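You operate a simulated robot arm through the tools that you are given. There is no shell and no other tool.

The job below is to be done with a simulated robot arm. You get a single attempt, and the scene is never put back.

## Task
Degrease the weld patch by tag No 50, then brush primer on it.
Fine: cleaner on the rag; rag and brush go back. A coat counts when it lies all over at full strength: go over it till it gets no stronger. What is to be rubbed or washed off counts as gone when no trace of it is left.

The check looks at the end state, three seconds after you hand in, the way a careful person would. Anything else that was tipped, shoved, dropped, spilled or broken makes it a failure.

## Robot
A 6-joint arm with a two-finger gripper, fixed in place. Base frame: the origin is on the floor under the middle of its stand, x ahead of it, y to its left, z up; the work surface is at about z = 0.652. Units: m, rad, N and s.
It reaches about 1.417 m from its shoulder. Its first joint turns from -2.897 to 2.897 rad. Payload 3.43 kg.
Tool frame: the origin (TCP) lies between the finger pads and is the grasp point; the fingertips stand 0.02 m ahead of it; z points along the fingers, y is the line along which they close. The gripper opens to 0.19 m; its body begins 0.248 m behind the TCP.
Orientation is that of the tool frame in the base frame, as a unit quaternion [x, y, z, w]. With the fingers straight down and closing along the base's y, the tool's x points along the base's -x, its y along +y and its z along -z.

## Interface
- The arm moves only by the tool nudge_tool. Its argument "increments" is a list of rows, each an object (a shift or turn left out is 0, a gripper value left out holds the last) with "dp": the shift along the tool's x, y, z in m, a list of three; "dr": the turn, a rotation vector about the tool's x, y, z in rad, a list of three. In form: [{"dp": [x, y, z], "dr": [rx, ry, rz]}, ...]. A call has 1 to 20 rows; each row shifts and turns the commanded pose from where the row before left it, along the tool's axes as they then stand. "jaw" is the gripper command, from -1 (shut) to 1 (fully open), values between in proportion, set as the call begins (left out, the last holds). A row lasts 0.2 s, in which the tool goes at most 0.05 m and 0.15 rad; a call with a longer step from one row to the next is refused whole, and so is a gripper value outside its range. Where a pose cannot be reached the arm comes as near as it can. A force on the tool above 40 N (or 10 N above the force at the start of the call, whichever is more), or a blocked arm, ends the call early, and 0.2 s more pass. The fingers move at their own pace (about 0.153 m/s each) and stop on an object; they squeeze with about 28 N. The grip force told is the motor's: it shows also when the fingers shut on nothing. Time passes only in rows, and 0.2 s behind the last, so rows that do not move let the fingers close. It gives the time, the measured TCP pose, the force on the tool (base axes), the opening and the grip force at its end, in the units of the frame above (readings bear some noise), with the torque about the TCP (base axes, N m) and any sound that the robot's microphone picked up, and new pictures: "show" is both (left out), scene, wrist or none.
- Cameras (640 x 400 px; columns grow to the right, rows downward): "scene" is fixed at [0.2191, -0.5077, 1.4355]; the picture's right is [0.48, -0.88, 0.00], its down [-0.67, -0.37, -0.65] and it looks along [0.57, 0.31, -0.76] (base axes); focal length 285 px, centre (320, 200). "wrist" rides on the gripper at [0.07, -0.008, -0.288] in the tool frame; the picture's right is [0.12, 0.99, 0.00], its down [-0.96, 0.12, -0.25] and it looks along [-0.24, 0.03, 0.97] (tool axes); focal length 261 px, centre (320, 200). There is no depth. A picture from a camera that has moved, and an enlarged one, comes with that camera's place and axes in the base frame and with its lens. The place of the scene camera against the robot may be out by one fixed shift of up to 0.018 m in any direction.
- raise_lower(by): moves the trunk up (or, below 0, down) by that many m; the arm rides with it, the base frame stays. It gives what a move gives, with no picture.
- inspect(camera, box): a new picture of the part [left, top, right, bottom] of that camera's present view, enlarged. The clock stands still meanwhile.
- hand_in(): hands the job in; it is judged then, once.

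Places have to be worked out from the pictures, the camera data and where the tool is seen. Open the gripper and draw the arm clear of the work before you hand the job in, unless the task says otherwise.

The tools are called after "Request:" by a JSON object that holds its "api" and its "payload". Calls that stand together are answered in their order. nudge_tool: Moves the arm, as the interface text tells. Its arguments: {"type":"object","properties":{"increments":{"type":"array"},"jaw":{"type":"number"},"show":{"type":"string","enum":["both","scene","wrist","none"]}},"required":["increments"]} The other tools are called the same way: raise_lower (by) moves the trunk up or down; inspect (camera, box) takes an enlarged picture of a part of a camera's view; hand_in () hands the job in.

At the start:

```text
time: 0.0
ee_pos: [0.646, -0.0884, 1.1065]
ee_rot: [0.0, 1.0, 0.0, -0.001]
force: [0.0, 0.4, 0.5]
torque: [0.0, 0.05, 0.02]
gripper_width: 0.1898
grasp_force: 0.0
trunk travel left (down, up): [-0.25, 0.19]
```

scene: 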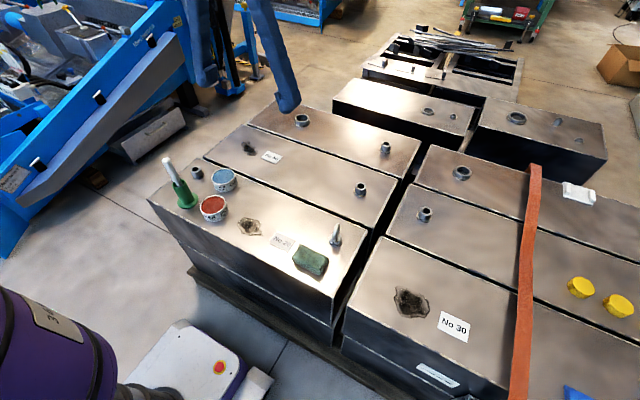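
wrist: 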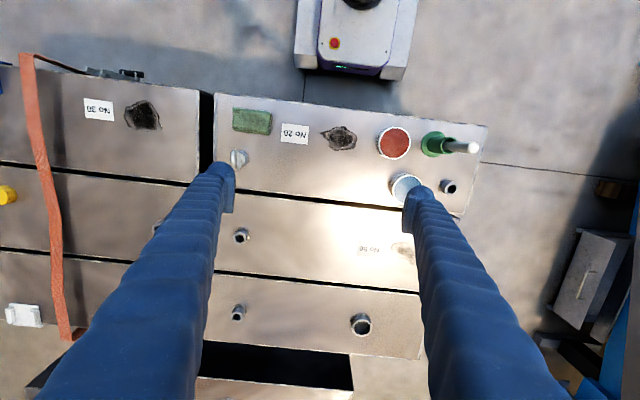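

I see three tags (No 20, No 30, and one that is probably No 50), two pots, a brush in a holder and a green rag. I'll enlarge both views to identify them.

Request:
{"api": "inspect", "payload": {"camera": "scene", "box": [140, 100, 360, 290]}}

Request:
{"api": "inspect", "payload": {"camera": "wrist", "box": [210, 80, 500, 280]}}

Request:
{"api": "inspect", "payload": {"camera": "scene", "box": [150, 140, 250, 230]}}

Request:
{"api": "inspect", "payload": {"camera": "scene", "box": [220, 130, 320, 220]}}

```text
2.11 times, centred on (250, 195) of scene
camera zoom: at [0.2191, -0.5077, 1.4355], right [0.48, -0.88, 0.0], down [-0.67, -0.37, -0.65], along [0.57, 0.31, -0.76], focal length 600 px, centre (467, 210)
```

zoom: 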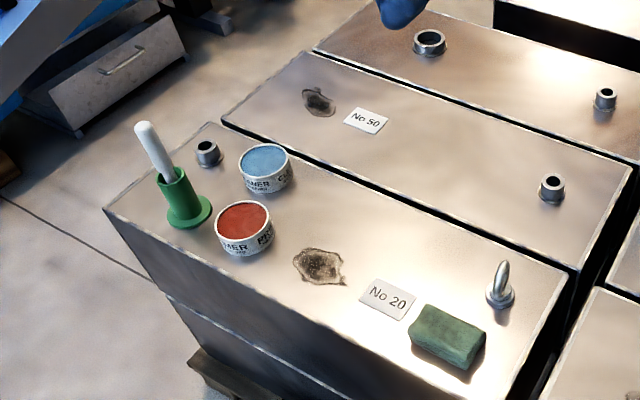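

```text
2.00 times, centred on (355, 180) of wrist
camera zoom: at [0.5753, -0.0966, 1.3942], right [-0.12, 0.99, 0.0], down [0.96, 0.12, 0.25], along [0.24, 0.03, -0.97], focal length 521 px, centre (250, 240)
```

zoom: 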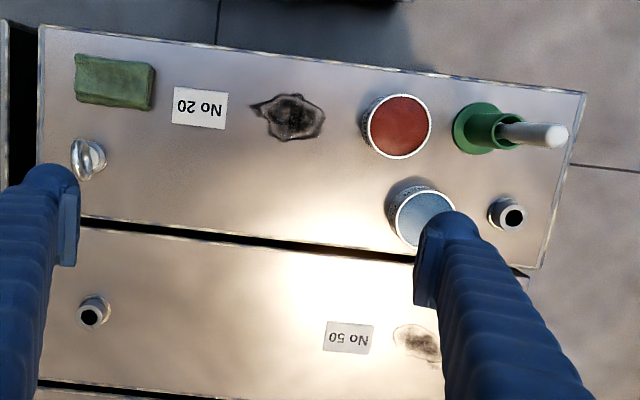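

```text
4.44 times, centred on (200, 185) of scene
camera zoom: at [0.2191, -0.5077, 1.4355], right [0.48, -0.88, 0.0], down [-0.67, -0.37, -0.65], along [0.57, 0.31, -0.76], focal length 1267 px, centre (853, 267)
```

zoom: 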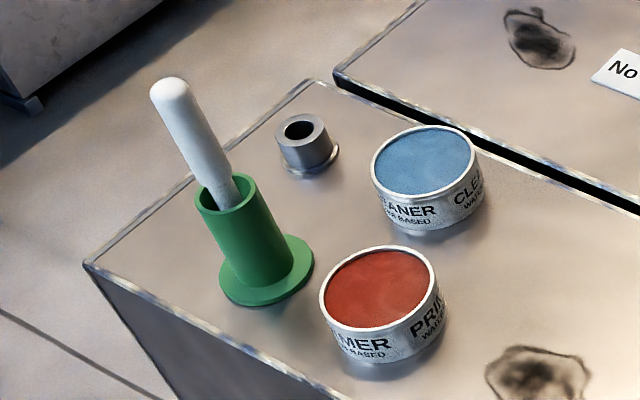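

```text
4.44 times, centred on (270, 175) of scene
camera zoom: at [0.2191, -0.5077, 1.4355], right [0.48, -0.88, 0.0], down [-0.67, -0.37, -0.65], along [0.57, 0.31, -0.76], focal length 1267 px, centre (542, 311)
```

zoom: 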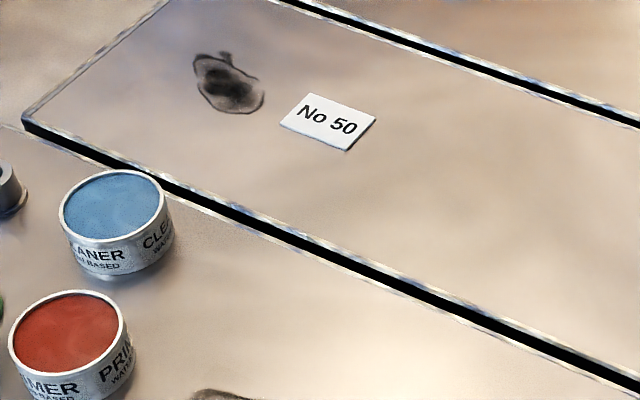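

The blue pot is CLEANER and the red one PRIMER. I place the rag at about (0.56, -0.28) with its long side along y, and the No 50 patch at about (0.89, 0.20). I'll move above the rag and turn the gripper 90° for a closer look.

Request:
{"api": "nudge_tool", "payload": {"increments": [{"dp": [0.012, -0.027, 0.027]}, {"dp": [0.012, -0.027, 0.027]}, {"dp": [0.012, -0.027, 0.027]}, {"dp": [0.012, -0.027, 0.027]}, {"dp": [0.012, -0.027, 0.027]}, {"dp": [0.012, -0.027, 0.027]}, {"dp": [0.012, -0.027, 0.027]}, {"dr": [0, 0, 0.15]}, {"dr": [0, 0, 0.15]}, {"dr": [0, 0, 0.15]}, {"dr": [0, 0, 0.15]}, {"dr": [0, 0, 0.15]}, {"dr": [0, 0, 0.15]}, {"dr": [0, 0, 0.15]}, {"dr": [0, 0, 0.15]}, {"dr": [0, 0, 0.15]}, {"dr": [0, 0, 0.15]}, {"dr": [0, 0, 0.0708]}], "show": "both"}}

```text
time: 3.8
ee_pos: [0.5621, -0.277, 0.9191]
ee_rot: [0.707, 0.707, -0.001, 0.0]
force: [-0.5, 0.6, -0.8]
torque: [-0.02, 0.01, 0.04]
gripper_width: 0.19
grasp_force: 0.1
trunk travel left (down, up): [-0.25, 0.19]
camera wrist: at [0.5532, -0.2067, 1.2055], right [0.99, 0.12, 0.0], down [0.11, -0.96, 0.25], along [0.03, -0.25, -0.97], focal length 261 px, centre (320, 200)
```

scene: 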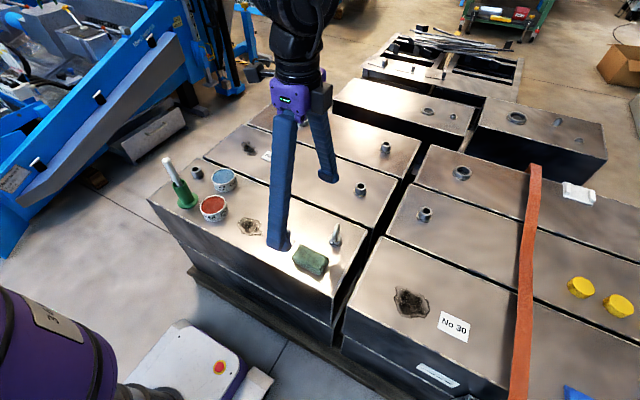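
wrist: 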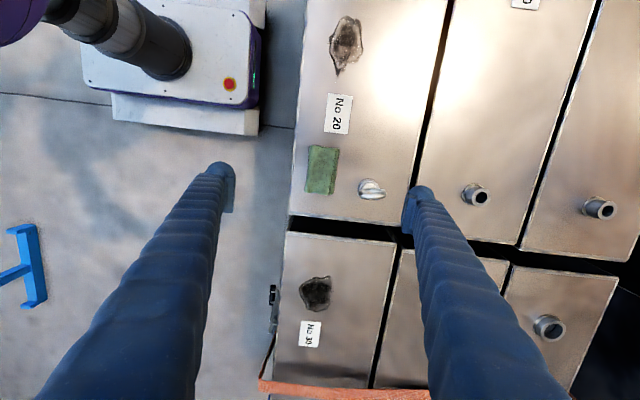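

The rag sits just under the tool at about (0.565, -0.276). I'll zoom in to read its size and thickness.

Request:
{"api": "inspect", "payload": {"camera": "wrist", "box": [280, 130, 400, 210]}}

Request:
{"api": "inspect", "payload": {"camera": "scene", "box": [270, 210, 360, 290]}}

```text
5.00 times, centred on (340, 170) of wrist
camera zoom: at [0.5532, -0.2067, 1.2055], right [0.99, 0.12, 0.0], down [0.11, -0.96, 0.25], along [0.03, -0.25, -0.97], focal length 1303 px, centre (220, 350)
```

zoom: 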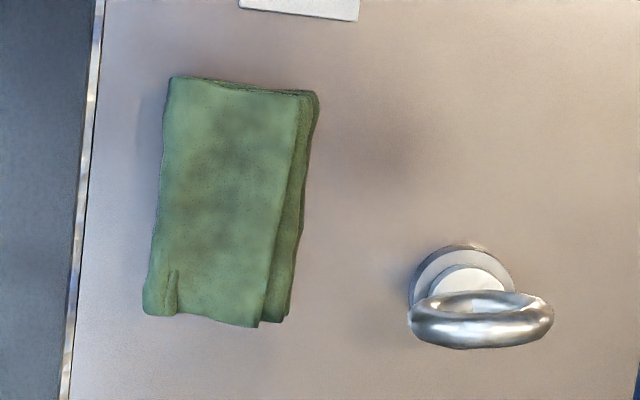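

```text
5.00 times, centred on (315, 250) of scene
camera zoom: at [0.2191, -0.5077, 1.4355], right [0.48, -0.88, 0.0], down [-0.67, -0.37, -0.65], along [0.57, 0.31, -0.76], focal length 1426 px, centre (345, -50)
```

zoom: 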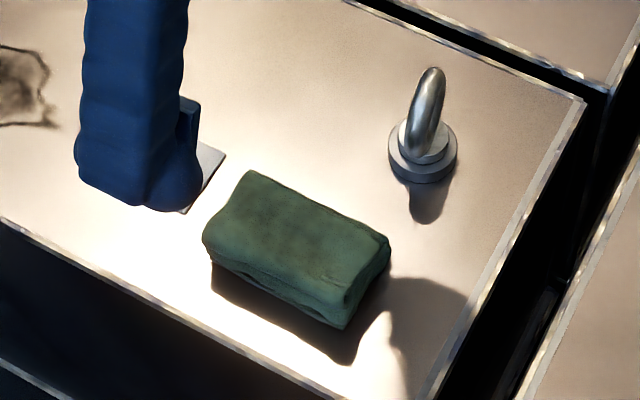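

The rag is about 0.095 × 0.055 × 0.037 m, centred at (0.562, -0.276). I'll close the jaw to about 0.095 m so it clears the ring bolt, then come down to just above the rag.

Request:
{"api": "nudge_tool", "payload": {"increments": [{"dp": [0, 0, 0]}, {"dp": [0, 0, 0.04]}, {"dp": [0, 0, 0.04]}, {"dp": [0, 0, 0.04]}, {"dp": [0, 0, 0.04]}, {"dp": [0, 0, 0]}], "jaw": 0.0, "show": "both"}}

```text
time: 5.2
ee_pos: [0.563, -0.2776, 0.7563]
ee_rot: [0.708, 0.707, -0.001, 0.0]
force: [0.8, -0.6, -0.6]
torque: [0.03, 0.01, 0.02]
gripper_width: 0.095
grasp_force: 0.0
trunk travel left (down, up): [-0.25, 0.19]
camera wrist: at [0.5537, -0.2067, 1.0444], right [0.99, 0.12, 0.0], down [0.12, -0.96, 0.25], along [0.03, -0.25, -0.97], focal length 261 px, centre (320, 200)
```

scene: 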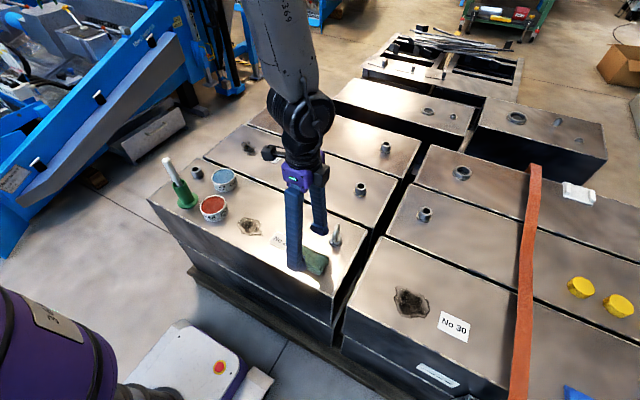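
wrist: 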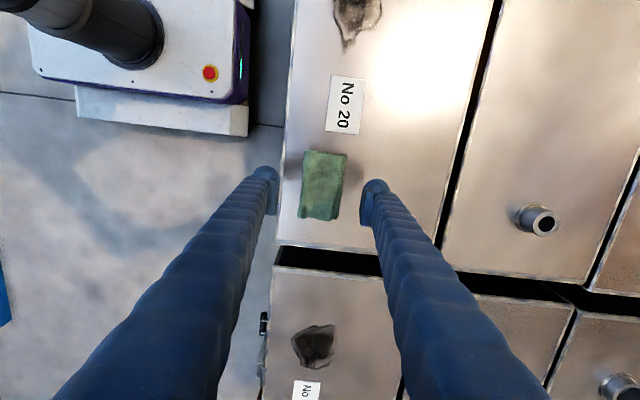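

The rag lies between the fingers and is well centred. I'll go down another 0.07 m with small steps at the end.

Request:
{"api": "nudge_tool", "payload": {"increments": [{"dp": [0, 0, 0.02]}, {"dp": [0, 0, 0.02]}, {"dp": [0, 0, 0.015]}, {"dp": [0, 0, 0.01]}, {"dp": [0, 0, 0.005]}, {"dp": [0, 0, 0]}], "show": "both"}}

Request:
{"api": "inspect", "payload": {"camera": "scene", "box": [270, 200, 360, 290]}}

```text
time: 6.6
ee_pos: [0.5613, -0.2768, 0.6871]
ee_rot: [0.706, 0.708, -0.001, 0.0]
force: [0.7, 0.8, -0.8]
torque: [0.02, 0.0, 0.03]
gripper_width: 0.0951
grasp_force: 0.1
trunk travel left (down, up): [-0.25, 0.19]
camera wrist: at [0.5524, -0.2068, 0.9757], right [0.99, 0.12, 0.0], down [0.12, -0.96, 0.25], along [0.03, -0.25, -0.97], focal length 261 px, centre (320, 200)
```

scene: 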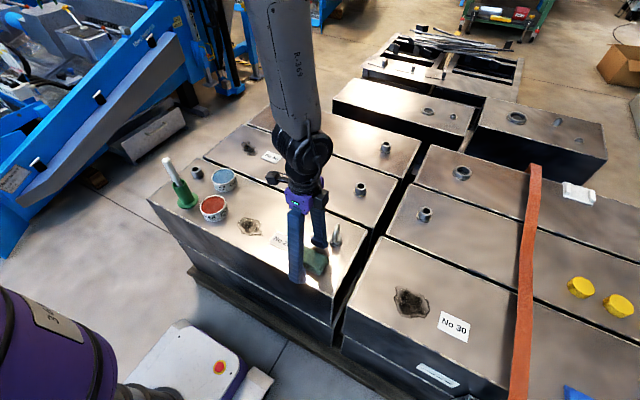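
wrist: 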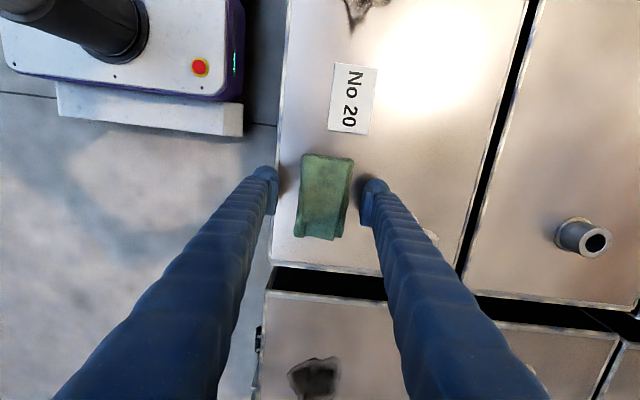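

```text
4.44 times, centred on (315, 245) of scene
camera zoom: at [0.2191, -0.5077, 1.4355], right [0.48, -0.88, 0.0], down [-0.67, -0.37, -0.65], along [0.57, 0.31, -0.76], focal length 1267 px, centre (342, 0)
```

zoom: 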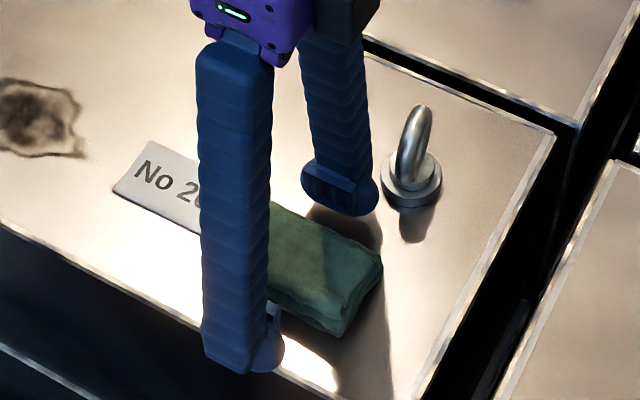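

The fingers stand on both sides of the rag with the TCP over its middle. I'll close on it.

Request:
{"api": "nudge_tool", "payload": {"increments": [{"dp": [0, 0, 0]}, {"dp": [0, 0, 0]}, {"dp": [0, 0, 0]}, {"dp": [0, 0, 0]}], "jaw": -1, "show": "wrist"}}

```text
time: 7.6
ee_pos: [0.5612, -0.2785, 0.687]
ee_rot: [0.707, 0.707, 0.0, 0.0]
force: [-0.1, -0.7, 1.9]
torque: [-0.03, -0.09, -0.01]
gripper_width: 0.0561
grasp_force: 27.7
trunk travel left (down, up): [-0.25, 0.19]
camera wrist: at [0.5523, -0.2067, 0.9759], right [0.99, 0.12, 0.0], down [0.12, -0.96, 0.25], along [0.03, -0.25, -0.97], focal length 261 px, centre (320, 200)
```

wrist: 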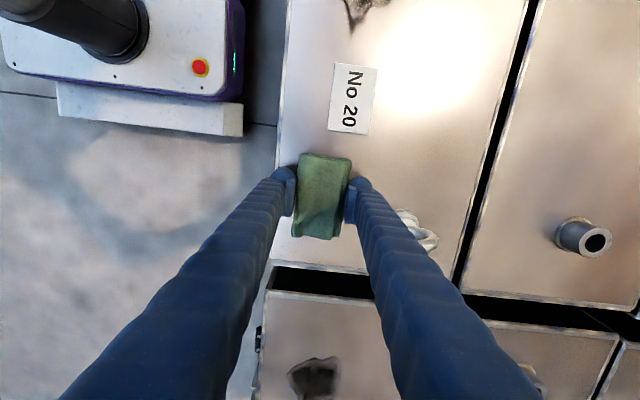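

The grip holds at 0.056 m and 27.7 N, and the return pose is TCP (0.561, -0.278, 0.687). I'll lift and move towards the cleaner pot, stopping short so the camera can see it.

Request:
{"api": "nudge_tool", "payload": {"increments": [{"dp": [0, 0, -0.02]}, {"dp": [0, 0, -0.046]}, {"dp": [0, 0, -0.046]}, {"dp": [0, 0, -0.046]}, {"dp": [0, 0, -0.046]}, {"dp": [0, 0, -0.046]}, {"dp": [0.0397, 0.0186, 0]}, {"dp": [0.0397, 0.0186, 0]}, {"dp": [0.0397, 0.0186, 0]}, {"dp": [0.0397, 0.0186, 0]}, {"dp": [0.0397, 0.0186, 0]}, {"dp": [0.0397, 0.0186, 0]}, {"dp": [0.0397, 0.0186, 0]}, {"dp": [0, 0, 0]}], "show": "both"}}

Request:
{"api": "inspect", "payload": {"camera": "wrist", "box": [200, 0, 440, 150]}}

Request:
{"api": "inspect", "payload": {"camera": "wrist", "box": [270, 140, 370, 260]}}

```text
time: 10.6
ee_pos: [0.6913, -0.0001, 0.9372]
ee_rot: [0.707, 0.707, -0.001, 0.0]
force: [0.6, -0.3, -0.4]
torque: [-0.12, 0.0, 0.02]
gripper_width: 0.0557
grasp_force: 27.9
trunk travel left (down, up): [-0.25, 0.19]
camera wrist: at [0.6826, 0.0704, 1.2241], right [0.99, 0.12, 0.0], down [0.12, -0.96, 0.25], along [0.03, -0.25, -0.97], focal length 261 px, centre (320, 200)
```

scene: 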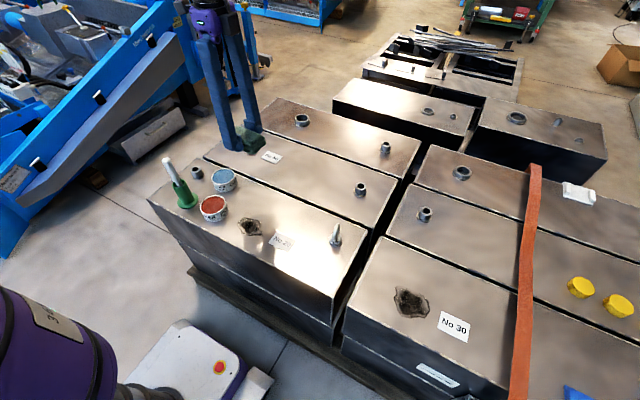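
wrist: 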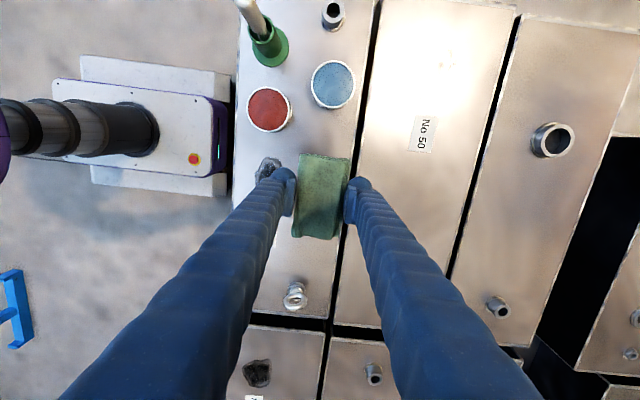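

```text
2.67 times, centred on (320, 75) of wrist
camera zoom: at [0.6826, 0.0704, 1.2241], right [0.99, 0.12, 0.0], down [0.12, -0.96, 0.25], along [0.03, -0.25, -0.97], focal length 695 px, centre (320, 533)
```

zoom: 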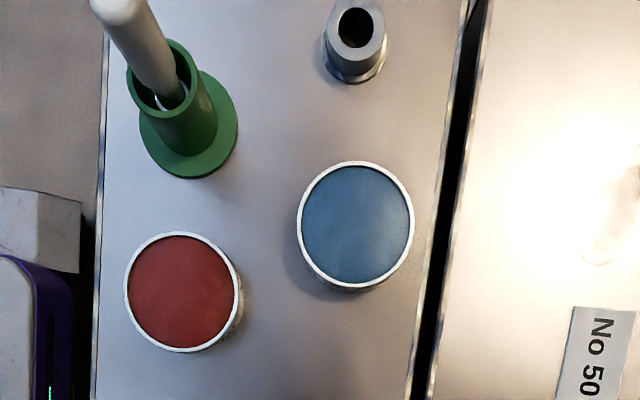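

```text
3.33 times, centred on (320, 200) of wrist
camera zoom: at [0.6826, 0.0704, 1.2241], right [0.99, 0.12, 0.0], down [0.12, -0.96, 0.25], along [0.03, -0.25, -0.97], focal length 869 px, centre (320, 200)
```

zoom: 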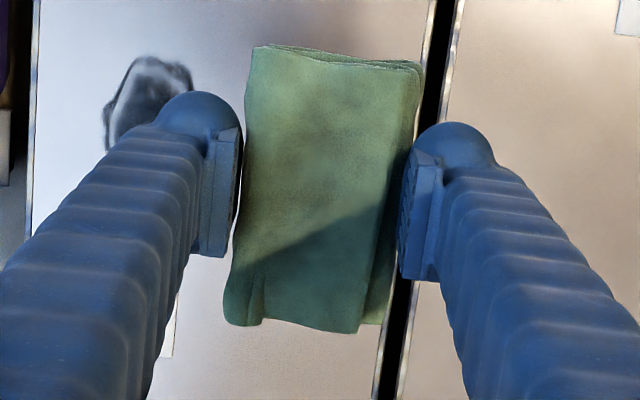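

The cleaner pot's centre comes out at about (0.696, 0.165) with its rim near z 0.70 and an inner radius of about 0.038 m. The flat rag wouldn't fit, so I'll tilt it 0.6 rad and dip one end. I'll go over the pot and tilt now.

Request:
{"api": "nudge_tool", "payload": {"increments": [{"dp": [0.0356, 0.001, 0.014]}, {"dp": [0.0356, 0.001, 0.014]}, {"dp": [0.0356, 0.001, 0.014]}, {"dp": [0.0356, 0.001, 0.014]}, {"dp": [0.0356, 0.001, 0.014]}, {"dr": [0, 0.15, 0]}, {"dr": [0, 0.15, 0]}, {"dr": [0, 0.15, 0]}, {"dr": [0, 0.15, 0]}, {"dp": [-0.0226, 0, 0.033]}, {"dp": [-0.0226, 0, 0.033]}, {"dp": [0, 0, 0]}], "show": "both"}}

Request:
{"api": "inspect", "payload": {"camera": "scene", "box": [160, 110, 290, 230]}}

Request:
{"api": "inspect", "payload": {"camera": "wrist", "box": [250, 100, 410, 270]}}

```text
time: 13.2
ee_pos: [0.6962, 0.1761, 0.7879]
ee_rot: [0.675, 0.676, 0.209, -0.209]
force: [0.2, 0.0, 0.0]
torque: [0.01, 0.03, 0.0]
gripper_width: 0.0555
grasp_force: 28.0
trunk travel left (down, up): [-0.25, 0.19]
camera wrist: at [0.6875, 0.073, 1.0657], right [0.99, 0.1, 0.07], down [0.12, -0.93, -0.34], along [0.03, 0.34, -0.94], focal length 261 px, centre (320, 200)
```

scene: 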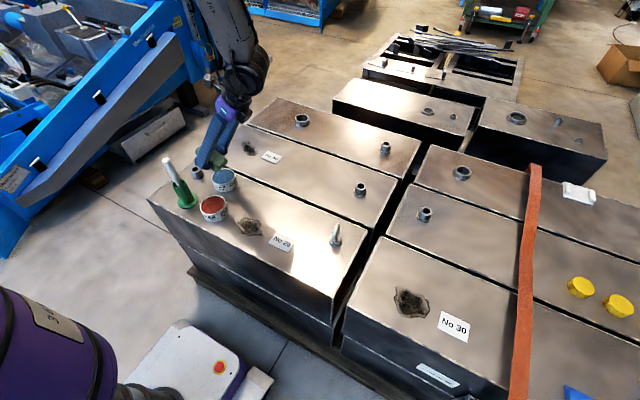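
wrist: 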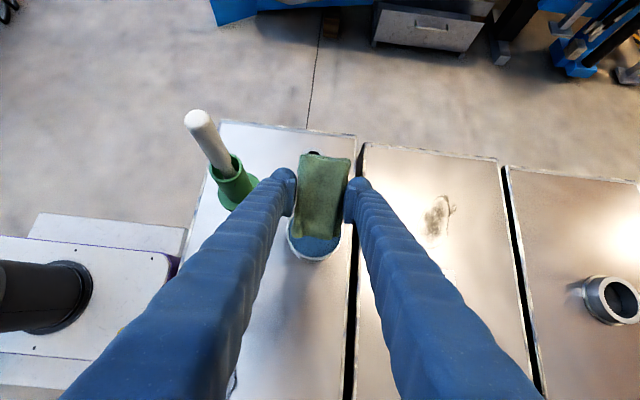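

```text
3.33 times, centred on (225, 170) of scene
camera zoom: at [0.2191, -0.5077, 1.4355], right [0.48, -0.88, 0.0], down [-0.67, -0.37, -0.65], along [0.57, 0.31, -0.76], focal length 950 px, centre (637, 300)
```

zoom: 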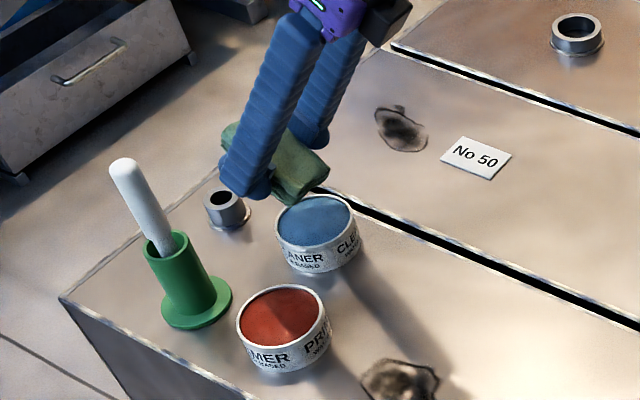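

```text
2.35 times, centred on (330, 185) of wrist
camera zoom: at [0.6875, 0.073, 1.0657], right [0.99, 0.1, 0.07], down [0.12, -0.93, -0.34], along [0.03, 0.34, -0.94], focal length 613 px, centre (296, 235)
```

zoom: 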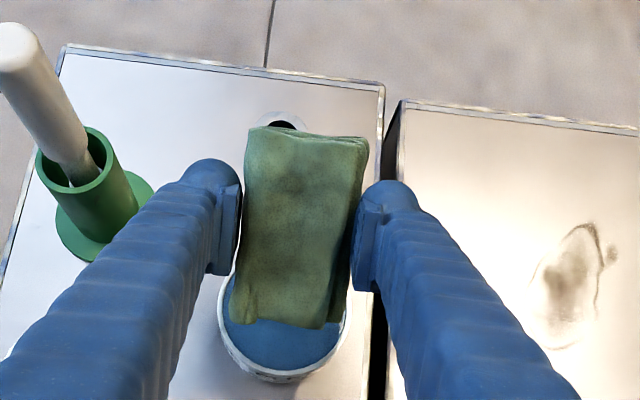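

The tilted end of the rag is centred over the cleaner. I'll lower it straight down in small steps, watching the force.

Request:
{"api": "nudge_tool", "payload": {"increments": [{"dp": [-0.0085, 0, 0.0124]}, {"dp": [-0.0085, 0, 0.0124]}, {"dp": [-0.0057, 0, 0.0083]}, {"dp": [-0.0028, 0, 0.0041]}, {"dp": [0, 0, 0]}], "show": "both"}}

Request:
{"api": "inspect", "payload": {"camera": "scene", "box": [180, 130, 270, 220]}}

Request:
{"api": "inspect", "payload": {"camera": "wrist", "box": [250, 120, 390, 270]}}

```text
time: 14.4
ee_pos: [0.6977, 0.179, 0.7429]
ee_rot: [0.675, 0.675, 0.21, -0.21]
force: [-0.9, -0.7, 13.9]
torque: [-0.31, -0.28, -0.04]
gripper_width: 0.0554
grasp_force: 28.3
trunk travel left (down, up): [-0.25, 0.19]
camera wrist: at [0.6883, 0.0742, 1.021], right [0.99, 0.1, 0.07], down [0.12, -0.93, -0.34], along [0.03, 0.34, -0.94], focal length 261 px, centre (320, 200)
```

scene: 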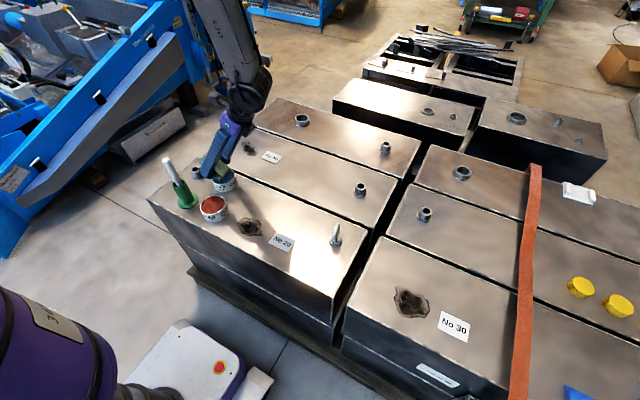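
wrist: 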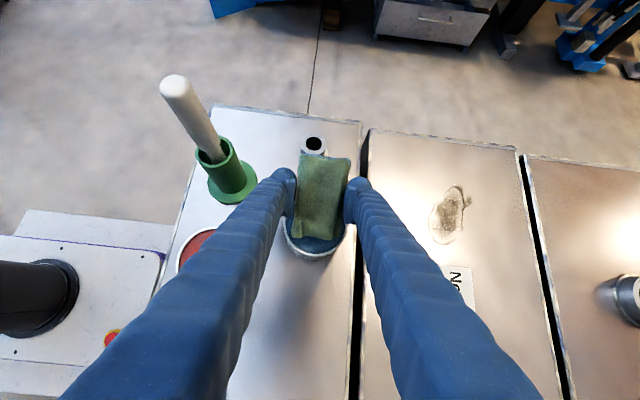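

```text
4.44 times, centred on (225, 175) of scene
camera zoom: at [0.2191, -0.5077, 1.4355], right [0.48, -0.88, 0.0], down [-0.67, -0.37, -0.65], along [0.57, 0.31, -0.76], focal length 1267 px, centre (742, 311)
```

zoom: 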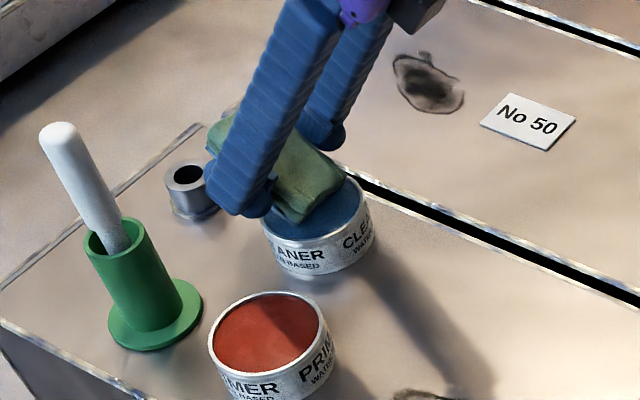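

```text
2.67 times, centred on (320, 195) of wrist
camera zoom: at [0.6883, 0.0742, 1.021], right [0.99, 0.1, 0.07], down [0.12, -0.93, -0.34], along [0.03, 0.34, -0.94], focal length 695 px, centre (320, 213)
```

zoom: 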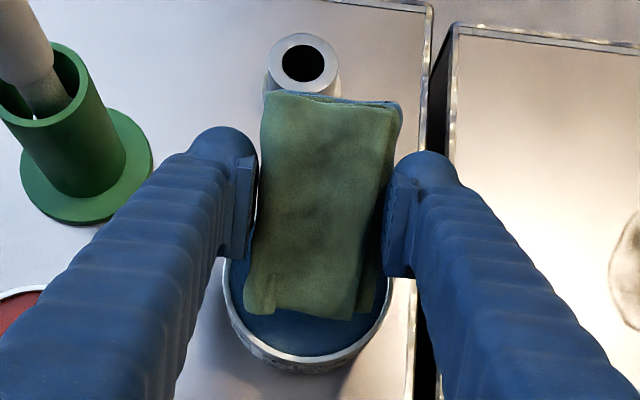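

The force rose to about 14 N, so the rag is on the cleaner, and its edge seems to have taken a blue tint. I'll lift off and check both the rag and the pot.

Request:
{"api": "nudge_tool", "payload": {"increments": [{"dp": [0.0057, 0, -0.0083]}, {"dp": [0.017, 0, -0.0248]}, {"dp": [0.0226, 0, -0.033]}, {"dp": [0.0226, 0, -0.033]}, {"dp": [0, 0, 0]}], "show": "both"}}

Request:
{"api": "inspect", "payload": {"camera": "scene", "box": [180, 120, 290, 220]}}

Request:
{"api": "inspect", "payload": {"camera": "wrist", "box": [250, 120, 390, 290]}}

```text
time: 15.6
ee_pos: [0.6969, 0.1783, 0.8604]
ee_rot: [0.675, 0.675, 0.208, -0.21]
force: [0.4, 0.2, -1.8]
torque: [0.0, 0.0, 0.01]
gripper_width: 0.0554
grasp_force: 27.9
trunk travel left (down, up): [-0.25, 0.19]
camera wrist: at [0.6891, 0.0745, 1.1383], right [0.99, 0.1, 0.07], down [0.12, -0.93, -0.34], along [0.03, 0.34, -0.94], focal length 261 px, centre (320, 200)
```

scene: 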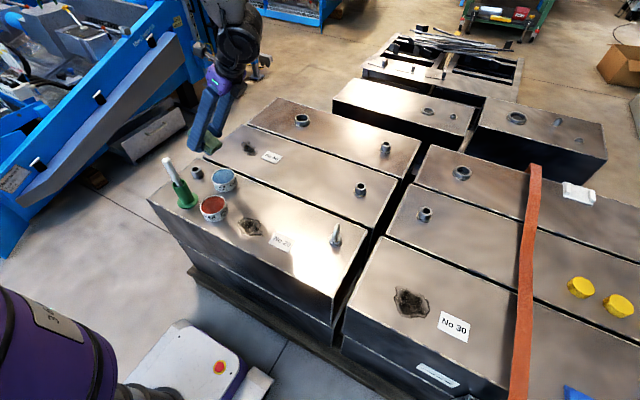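
wrist: 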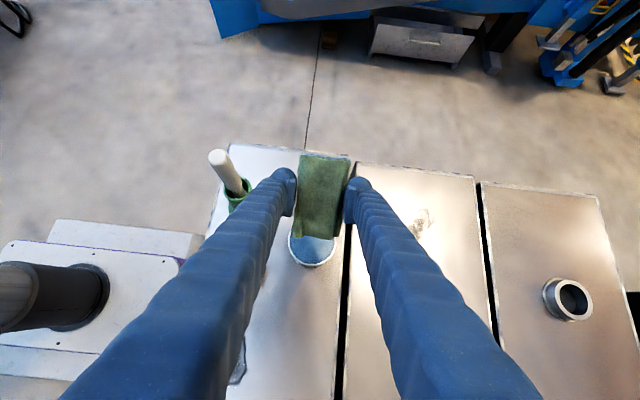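

```text
4.00 times, centred on (235, 170) of scene
camera zoom: at [0.2191, -0.5077, 1.4355], right [0.48, -0.88, 0.0], down [-0.67, -0.37, -0.65], along [0.57, 0.31, -0.76], focal length 1140 px, centre (660, 320)
```

zoom: 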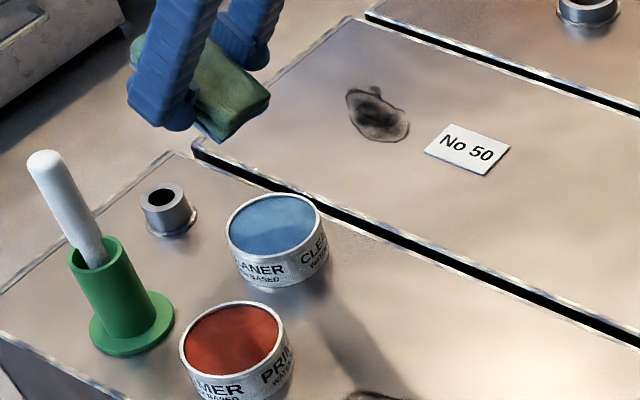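

```text
2.35 times, centred on (320, 205) of wrist
camera zoom: at [0.6891, 0.0745, 1.1383], right [0.99, 0.1, 0.07], down [0.12, -0.93, -0.34], along [0.03, 0.34, -0.94], focal length 613 px, centre (320, 188)
```

zoom: 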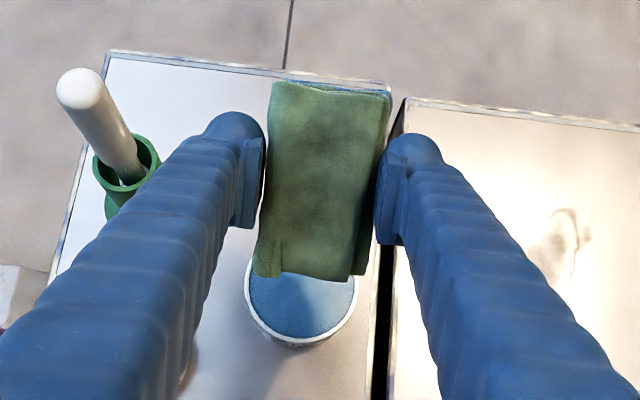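

The rag's underside is now blue, and the pots and surface look undisturbed. I'll level the tool and move beside the No 50 patch, which I estimate at (0.90, 0.208), so the wrist camera can fix its position.

Request:
{"api": "nudge_tool", "payload": {"increments": [{"dr": [0, -0.15, 0]}, {"dr": [0, -0.15, 0]}, {"dr": [0, -0.15, 0]}, {"dr": [0, -0.15, 0]}, {"dp": [-0.0096, 0.0406, 0]}, {"dp": [-0.0096, 0.0406, 0]}, {"dp": [-0.0096, 0.0406, 0]}, {"dp": [-0.0096, 0.0406, 0]}, {"dp": [-0.0096, 0.0406, 0]}, {"dp": [0, 0, 0]}], "show": "both"}}

Request:
{"api": "inspect", "payload": {"camera": "wrist", "box": [240, 60, 400, 180]}}

Request:
{"api": "inspect", "payload": {"camera": "scene", "box": [180, 100, 310, 220]}}

```text
time: 17.8
ee_pos: [0.9016, 0.1324, 0.8622]
ee_rot: [0.707, 0.707, 0.0, 0.0]
force: [-0.5, 0.0, -1.2]
torque: [0.01, 0.02, 0.0]
gripper_width: 0.0553
grasp_force: 27.9
trunk travel left (down, up): [-0.25, 0.19]
camera wrist: at [0.8922, 0.203, 1.15], right [0.99, 0.12, 0.0], down [0.12, -0.96, 0.25], along [0.03, -0.25, -0.97], focal length 261 px, centre (320, 200)
```

scene: 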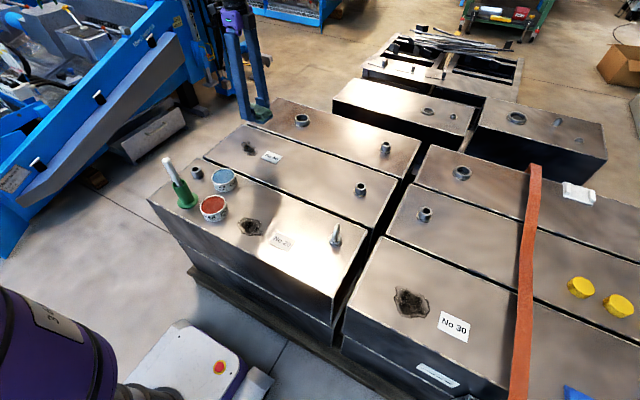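
wrist: 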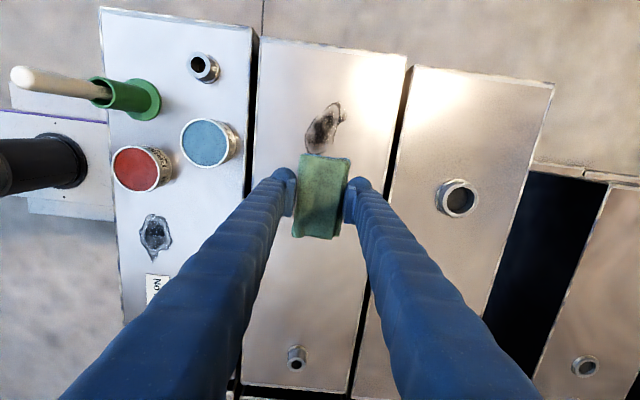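

```text
3.33 times, centred on (320, 120) of wrist
camera zoom: at [0.8922, 0.203, 1.15], right [0.99, 0.12, 0.0], down [0.12, -0.96, 0.25], along [0.03, -0.25, -0.97], focal length 869 px, centre (320, 467)
```

zoom: 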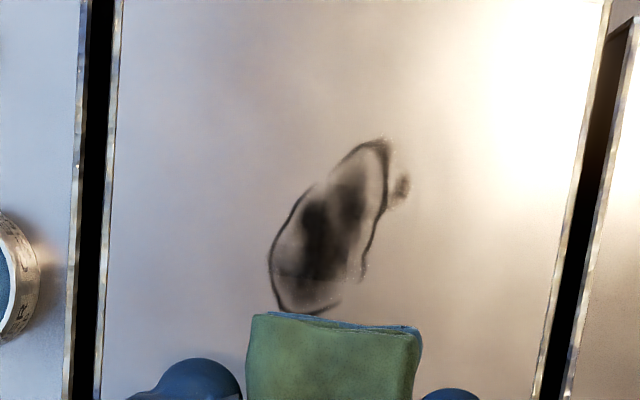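

```text
3.33 times, centred on (245, 160) of scene
camera zoom: at [0.2191, -0.5077, 1.4355], right [0.48, -0.88, 0.0], down [-0.67, -0.37, -0.65], along [0.57, 0.31, -0.76], focal length 950 px, centre (570, 333)
```

zoom: 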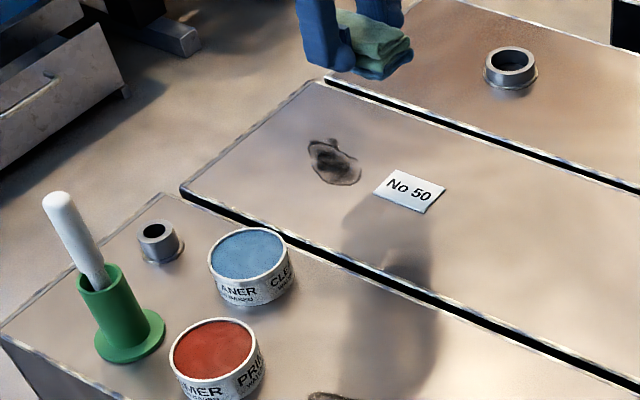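

The patch spans roughly x 0.864–0.937 and y 0.164–0.263, and the tag's near edge is at y ≈ 0.133. I'll come down on the patch middle at (0.90, 0.213) and find contact gently.

Request:
{"api": "nudge_tool", "payload": {"increments": [{"dp": [0.02, 0, 0.0355]}, {"dp": [0.02, 0, 0.0355]}, {"dp": [0.02, 0, 0.0355]}, {"dp": [0.02, 0, 0.0355]}, {"dp": [0, 0, 0.018]}, {"dp": [0, 0, 0.008]}, {"dp": [0, 0, 0.005]}, {"dp": [0, 0, 0.003]}, {"dp": [0, 0, 0]}], "show": "both"}}

```text
time: 19.8
ee_pos: [0.9, 0.2111, 0.6896]
ee_rot: [0.707, 0.707, 0.002, 0.001]
force: [-2.9, -3.6, 30.7]
torque: [-0.31, -0.71, -0.1]
gripper_width: 0.055
grasp_force: 28.0
trunk travel left (down, up): [-0.25, 0.19]
camera wrist: at [0.8905, 0.2815, 0.9778], right [0.99, 0.12, 0.0], down [0.11, -0.96, 0.25], along [0.03, -0.24, -0.97], focal length 261 px, centre (320, 200)
```

scene: 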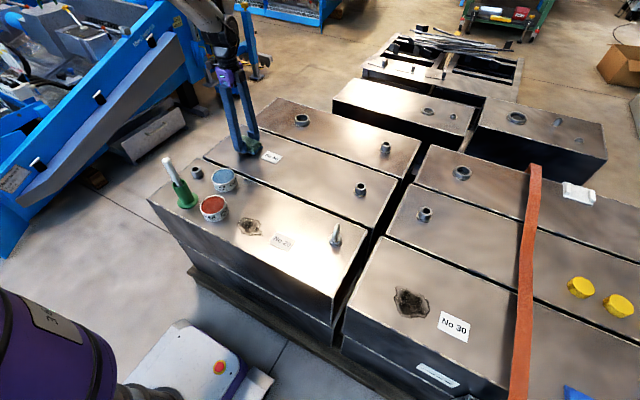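
wrist: 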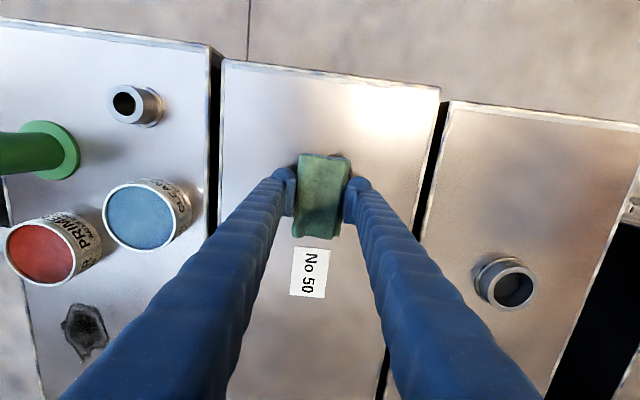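

Contact is at about TCP z 0.6896 with 30 N. I'll ease off about 2 mm and rub back and forth over the patch, with strokes kept clear of the tag.

Request:
{"api": "nudge_tool", "payload": {"increments": [{"dp": [0, 0, -0.002]}, {"dp": [0, -0.02, 0]}, {"dp": [0, -0.022, 0]}, {"dp": [0, 0.022, 0]}, {"dp": [0, 0.02, 0]}, {"dp": [0, 0.02, 0]}, {"dp": [0, 0.022, 0]}, {"dp": [0, -0.022, 0]}, {"dp": [0, -0.02, 0]}, {"dp": [0, -0.02, 0]}, {"dp": [0, -0.022, 0]}, {"dp": [0.02, 0.022, 0]}, {"dp": [0, 0.02, 0]}, {"dp": [0, 0.02, 0]}, {"dp": [0, 0.022, 0]}, {"dp": [0, -0.022, 0]}, {"dp": [0, -0.02, 0]}, {"dp": [0, -0.02, 0]}, {"dp": [0, -0.022, 0]}, {"dp": [0, 0, 0]}], "show": "both"}}

Request:
{"api": "inspect", "payload": {"camera": "wrist", "box": [220, 100, 440, 260]}}

Request:
{"api": "inspect", "payload": {"camera": "scene", "box": [200, 110, 310, 190]}}

```text
time: 24.0
ee_pos: [0.8576, 0.2302, 0.689]
ee_rot: [0.708, 0.706, 0.0, 0.0]
force: [2.4, -0.2, 20.6]
torque: [-0.15, -0.66, 0.03]
gripper_width: 0.0552
grasp_force: 28.0
trunk travel left (down, up): [-0.25, 0.19]
camera wrist: at [0.8488, 0.301, 0.9773], right [0.99, 0.12, 0.0], down [0.12, -0.96, 0.25], along [0.03, -0.25, -0.97], focal length 261 px, centre (320, 200)
```

scene: 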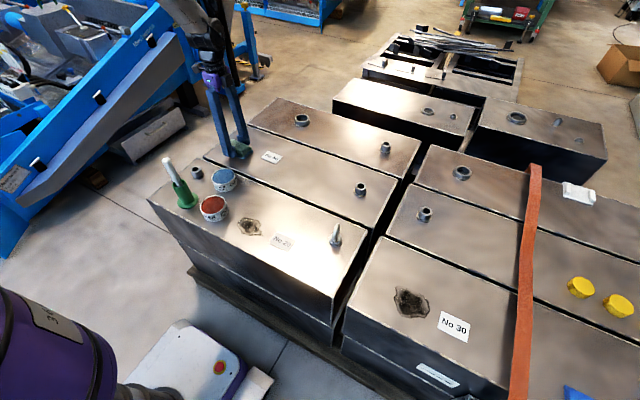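
wrist: 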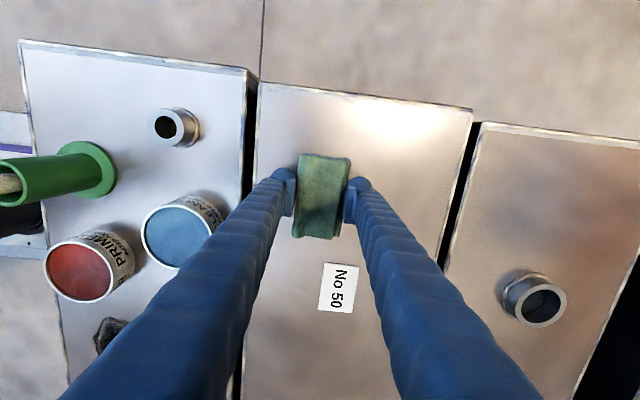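

```text
2.50 times, centred on (330, 180) of wrist
camera zoom: at [0.8488, 0.301, 0.9773], right [0.99, 0.12, 0.0], down [0.12, -0.96, 0.25], along [0.03, -0.25, -0.97], focal length 652 px, centre (295, 250)
```

zoom: 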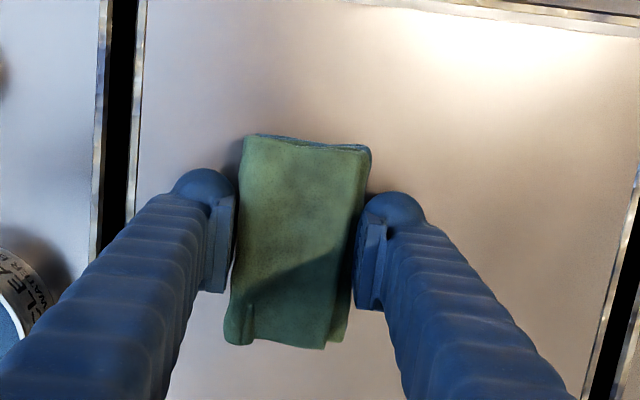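

```text
5.00 times, centred on (255, 150) of scene
camera zoom: at [0.2191, -0.5077, 1.4355], right [0.48, -0.88, 0.0], down [-0.67, -0.37, -0.65], along [0.57, 0.31, -0.76], focal length 1426 px, centre (645, 450)
```

zoom: 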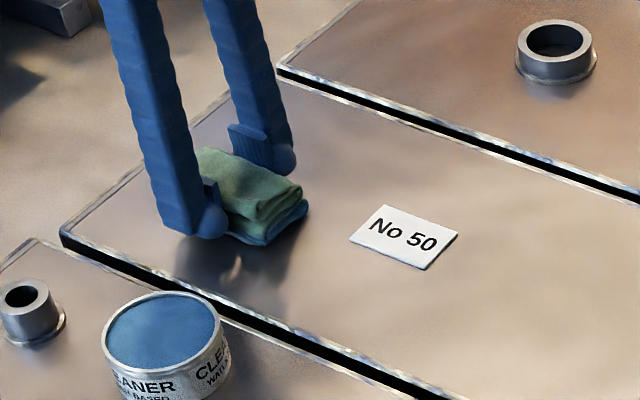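

The patch already looks much cleaner where I can see it. I'll do another set of strokes at lower y for full coverage, then lift and inspect.

Request:
{"api": "nudge_tool", "payload": {"increments": [{"dp": [-0.018, 0.0, 0]}, {"dp": [-0.017, 0.0, 0]}, {"dp": [0, 0.022, 0]}, {"dp": [0, 0.022, 0]}, {"dp": [0, 0.022, 0]}, {"dp": [0, 0.022, 0]}, {"dp": [0, -0.022, 0]}, {"dp": [0, -0.022, 0]}, {"dp": [0, -0.022, 0]}, {"dp": [0, -0.022, 0]}, {"dp": [0.018, 0.022, 0]}, {"dp": [0, 0.022, 0]}, {"dp": [0, 0.022, 0]}, {"dp": [0, 0.022, 0]}, {"dp": [0.018, 0, 0]}, {"dp": [0, -0.022, 0]}, {"dp": [0, -0.022, 0]}, {"dp": [0, 0, -0.03]}, {"dp": [-0.03, 0, -0.04]}, {"dp": [-0.04, 0, -0.03]}], "show": "both"}}

Request:
{"api": "inspect", "payload": {"camera": "scene", "box": [200, 110, 310, 190]}}

Request:
{"api": "inspect", "payload": {"camera": "wrist", "box": [220, 40, 420, 180]}}

```text
time: 28.2
ee_pos: [0.9002, 0.1614, 0.7892]
ee_rot: [0.707, 0.707, 0.0, 0.0]
force: [0.0, 0.0, -0.5]
torque: [0.07, -0.05, 0.01]
gripper_width: 0.0552
grasp_force: 28.0
trunk travel left (down, up): [-0.25, 0.19]
camera wrist: at [0.8916, 0.2313, 1.0778], right [0.99, 0.12, 0.0], down [0.12, -0.96, 0.25], along [0.03, -0.25, -0.97], focal length 261 px, centre (320, 200)
```

scene: 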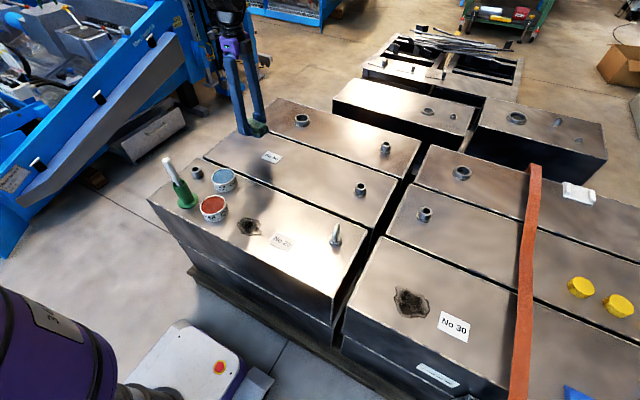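
wrist: 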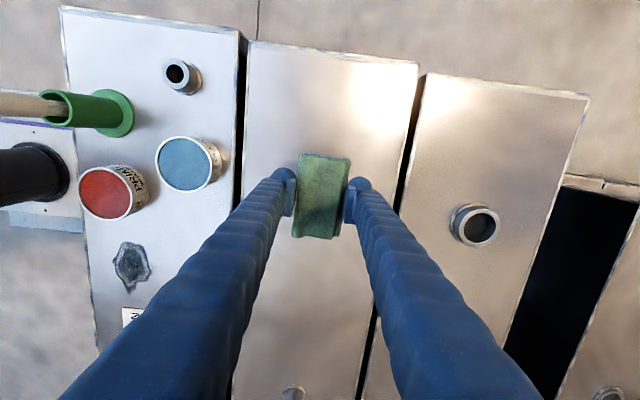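

```text
5.00 times, centred on (255, 150) of scene
camera zoom: at [0.2191, -0.5077, 1.4355], right [0.48, -0.88, 0.0], down [-0.67, -0.37, -0.65], along [0.57, 0.31, -0.76], focal length 1426 px, centre (645, 450)
```

zoom: 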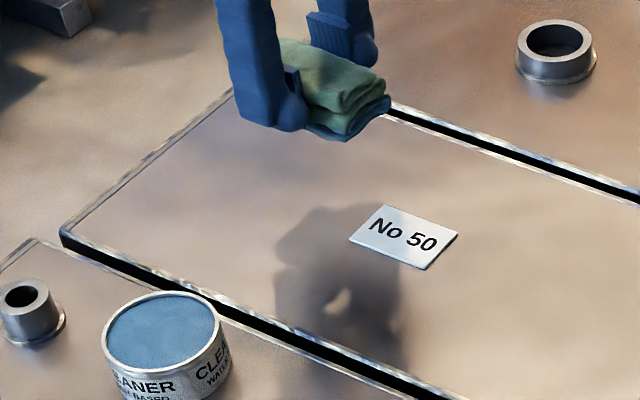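

```text
2.86 times, centred on (320, 110) of wrist
camera zoom: at [0.8916, 0.2313, 1.0778], right [0.99, 0.12, 0.0], down [0.12, -0.96, 0.25], along [0.03, -0.25, -0.97], focal length 745 px, centre (320, 457)
```

zoom: 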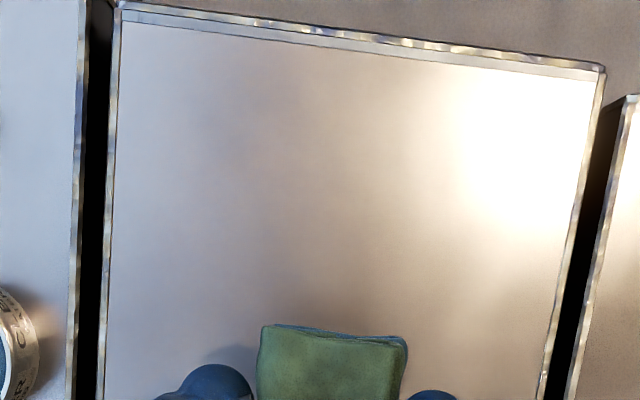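

No trace shows in what I can see. I'll back off so the whole patch area is in the wrist camera's view before putting the rag back.

Request:
{"api": "nudge_tool", "payload": {"increments": [{"dp": [-0.0222, -0.02, -0.0302]}, {"dp": [-0.0222, -0.02, -0.0302]}, {"dp": [-0.0222, -0.02, -0.0302]}, {"dp": [-0.0222, -0.02, -0.0302]}, {"dp": [-0.0222, -0.02, -0.0302]}, {"dp": [0, 0, 0]}], "show": "both"}}

Request:
{"api": "inspect", "payload": {"camera": "wrist", "box": [310, 40, 450, 160]}}

Request:
{"api": "inspect", "payload": {"camera": "scene", "box": [210, 120, 290, 180]}}

```text
time: 29.6
ee_pos: [0.802, 0.0481, 0.9387]
ee_rot: [0.707, 0.707, -0.001, 0.0]
force: [0.1, -0.4, -1.3]
torque: [0.03, 0.02, 0.0]
gripper_width: 0.0552
grasp_force: 28.3
trunk travel left (down, up): [-0.25, 0.19]
camera wrist: at [0.7936, 0.1198, 1.2271], right [0.99, 0.12, 0.0], down [0.12, -0.96, 0.25], along [0.03, -0.25, -0.97], focal length 261 px, centre (320, 200)
```

scene: 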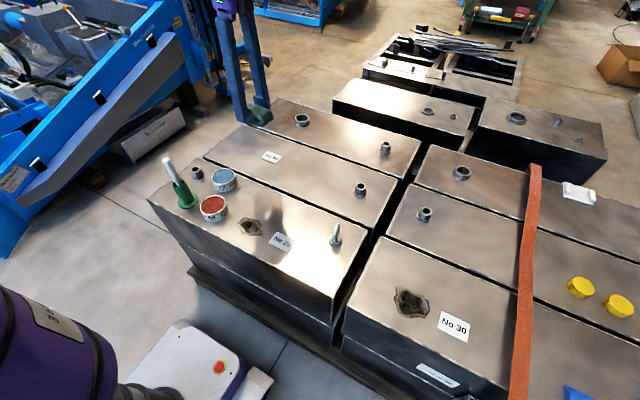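
wrist: 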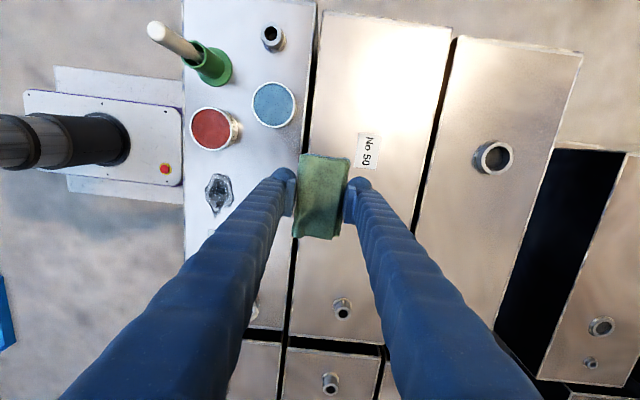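

```text
3.33 times, centred on (380, 100) of wrist
camera zoom: at [0.7936, 0.1198, 1.2271], right [0.99, 0.12, 0.0], down [0.12, -0.96, 0.25], along [0.03, -0.25, -0.97], focal length 869 px, centre (120, 533)
```

zoom: 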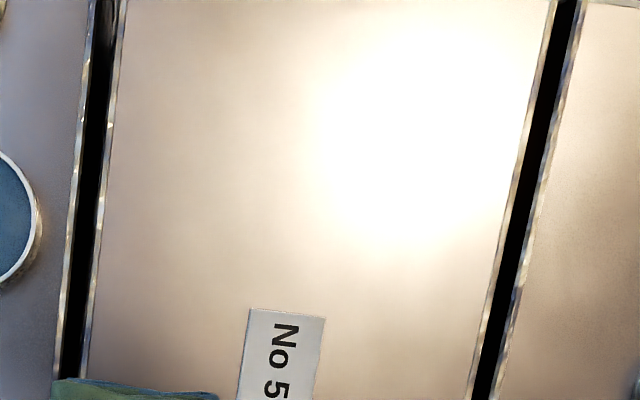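

```text
6.67 times, centred on (250, 150) of scene
camera zoom: at [0.2191, -0.5077, 1.4355], right [0.48, -0.88, 0.0], down [-0.67, -0.37, -0.65], along [0.57, 0.31, -0.76], focal length 1901 px, centre (787, 533)
```

zoom: 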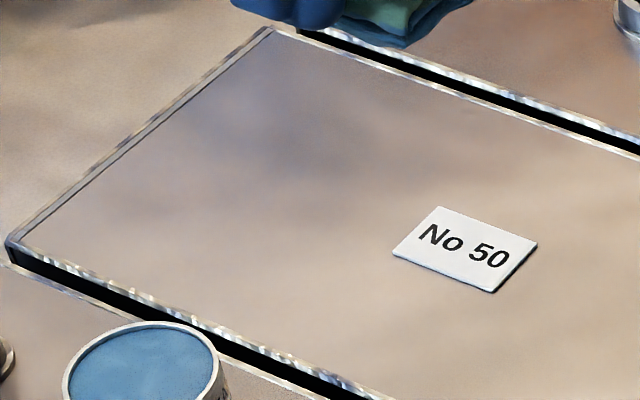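

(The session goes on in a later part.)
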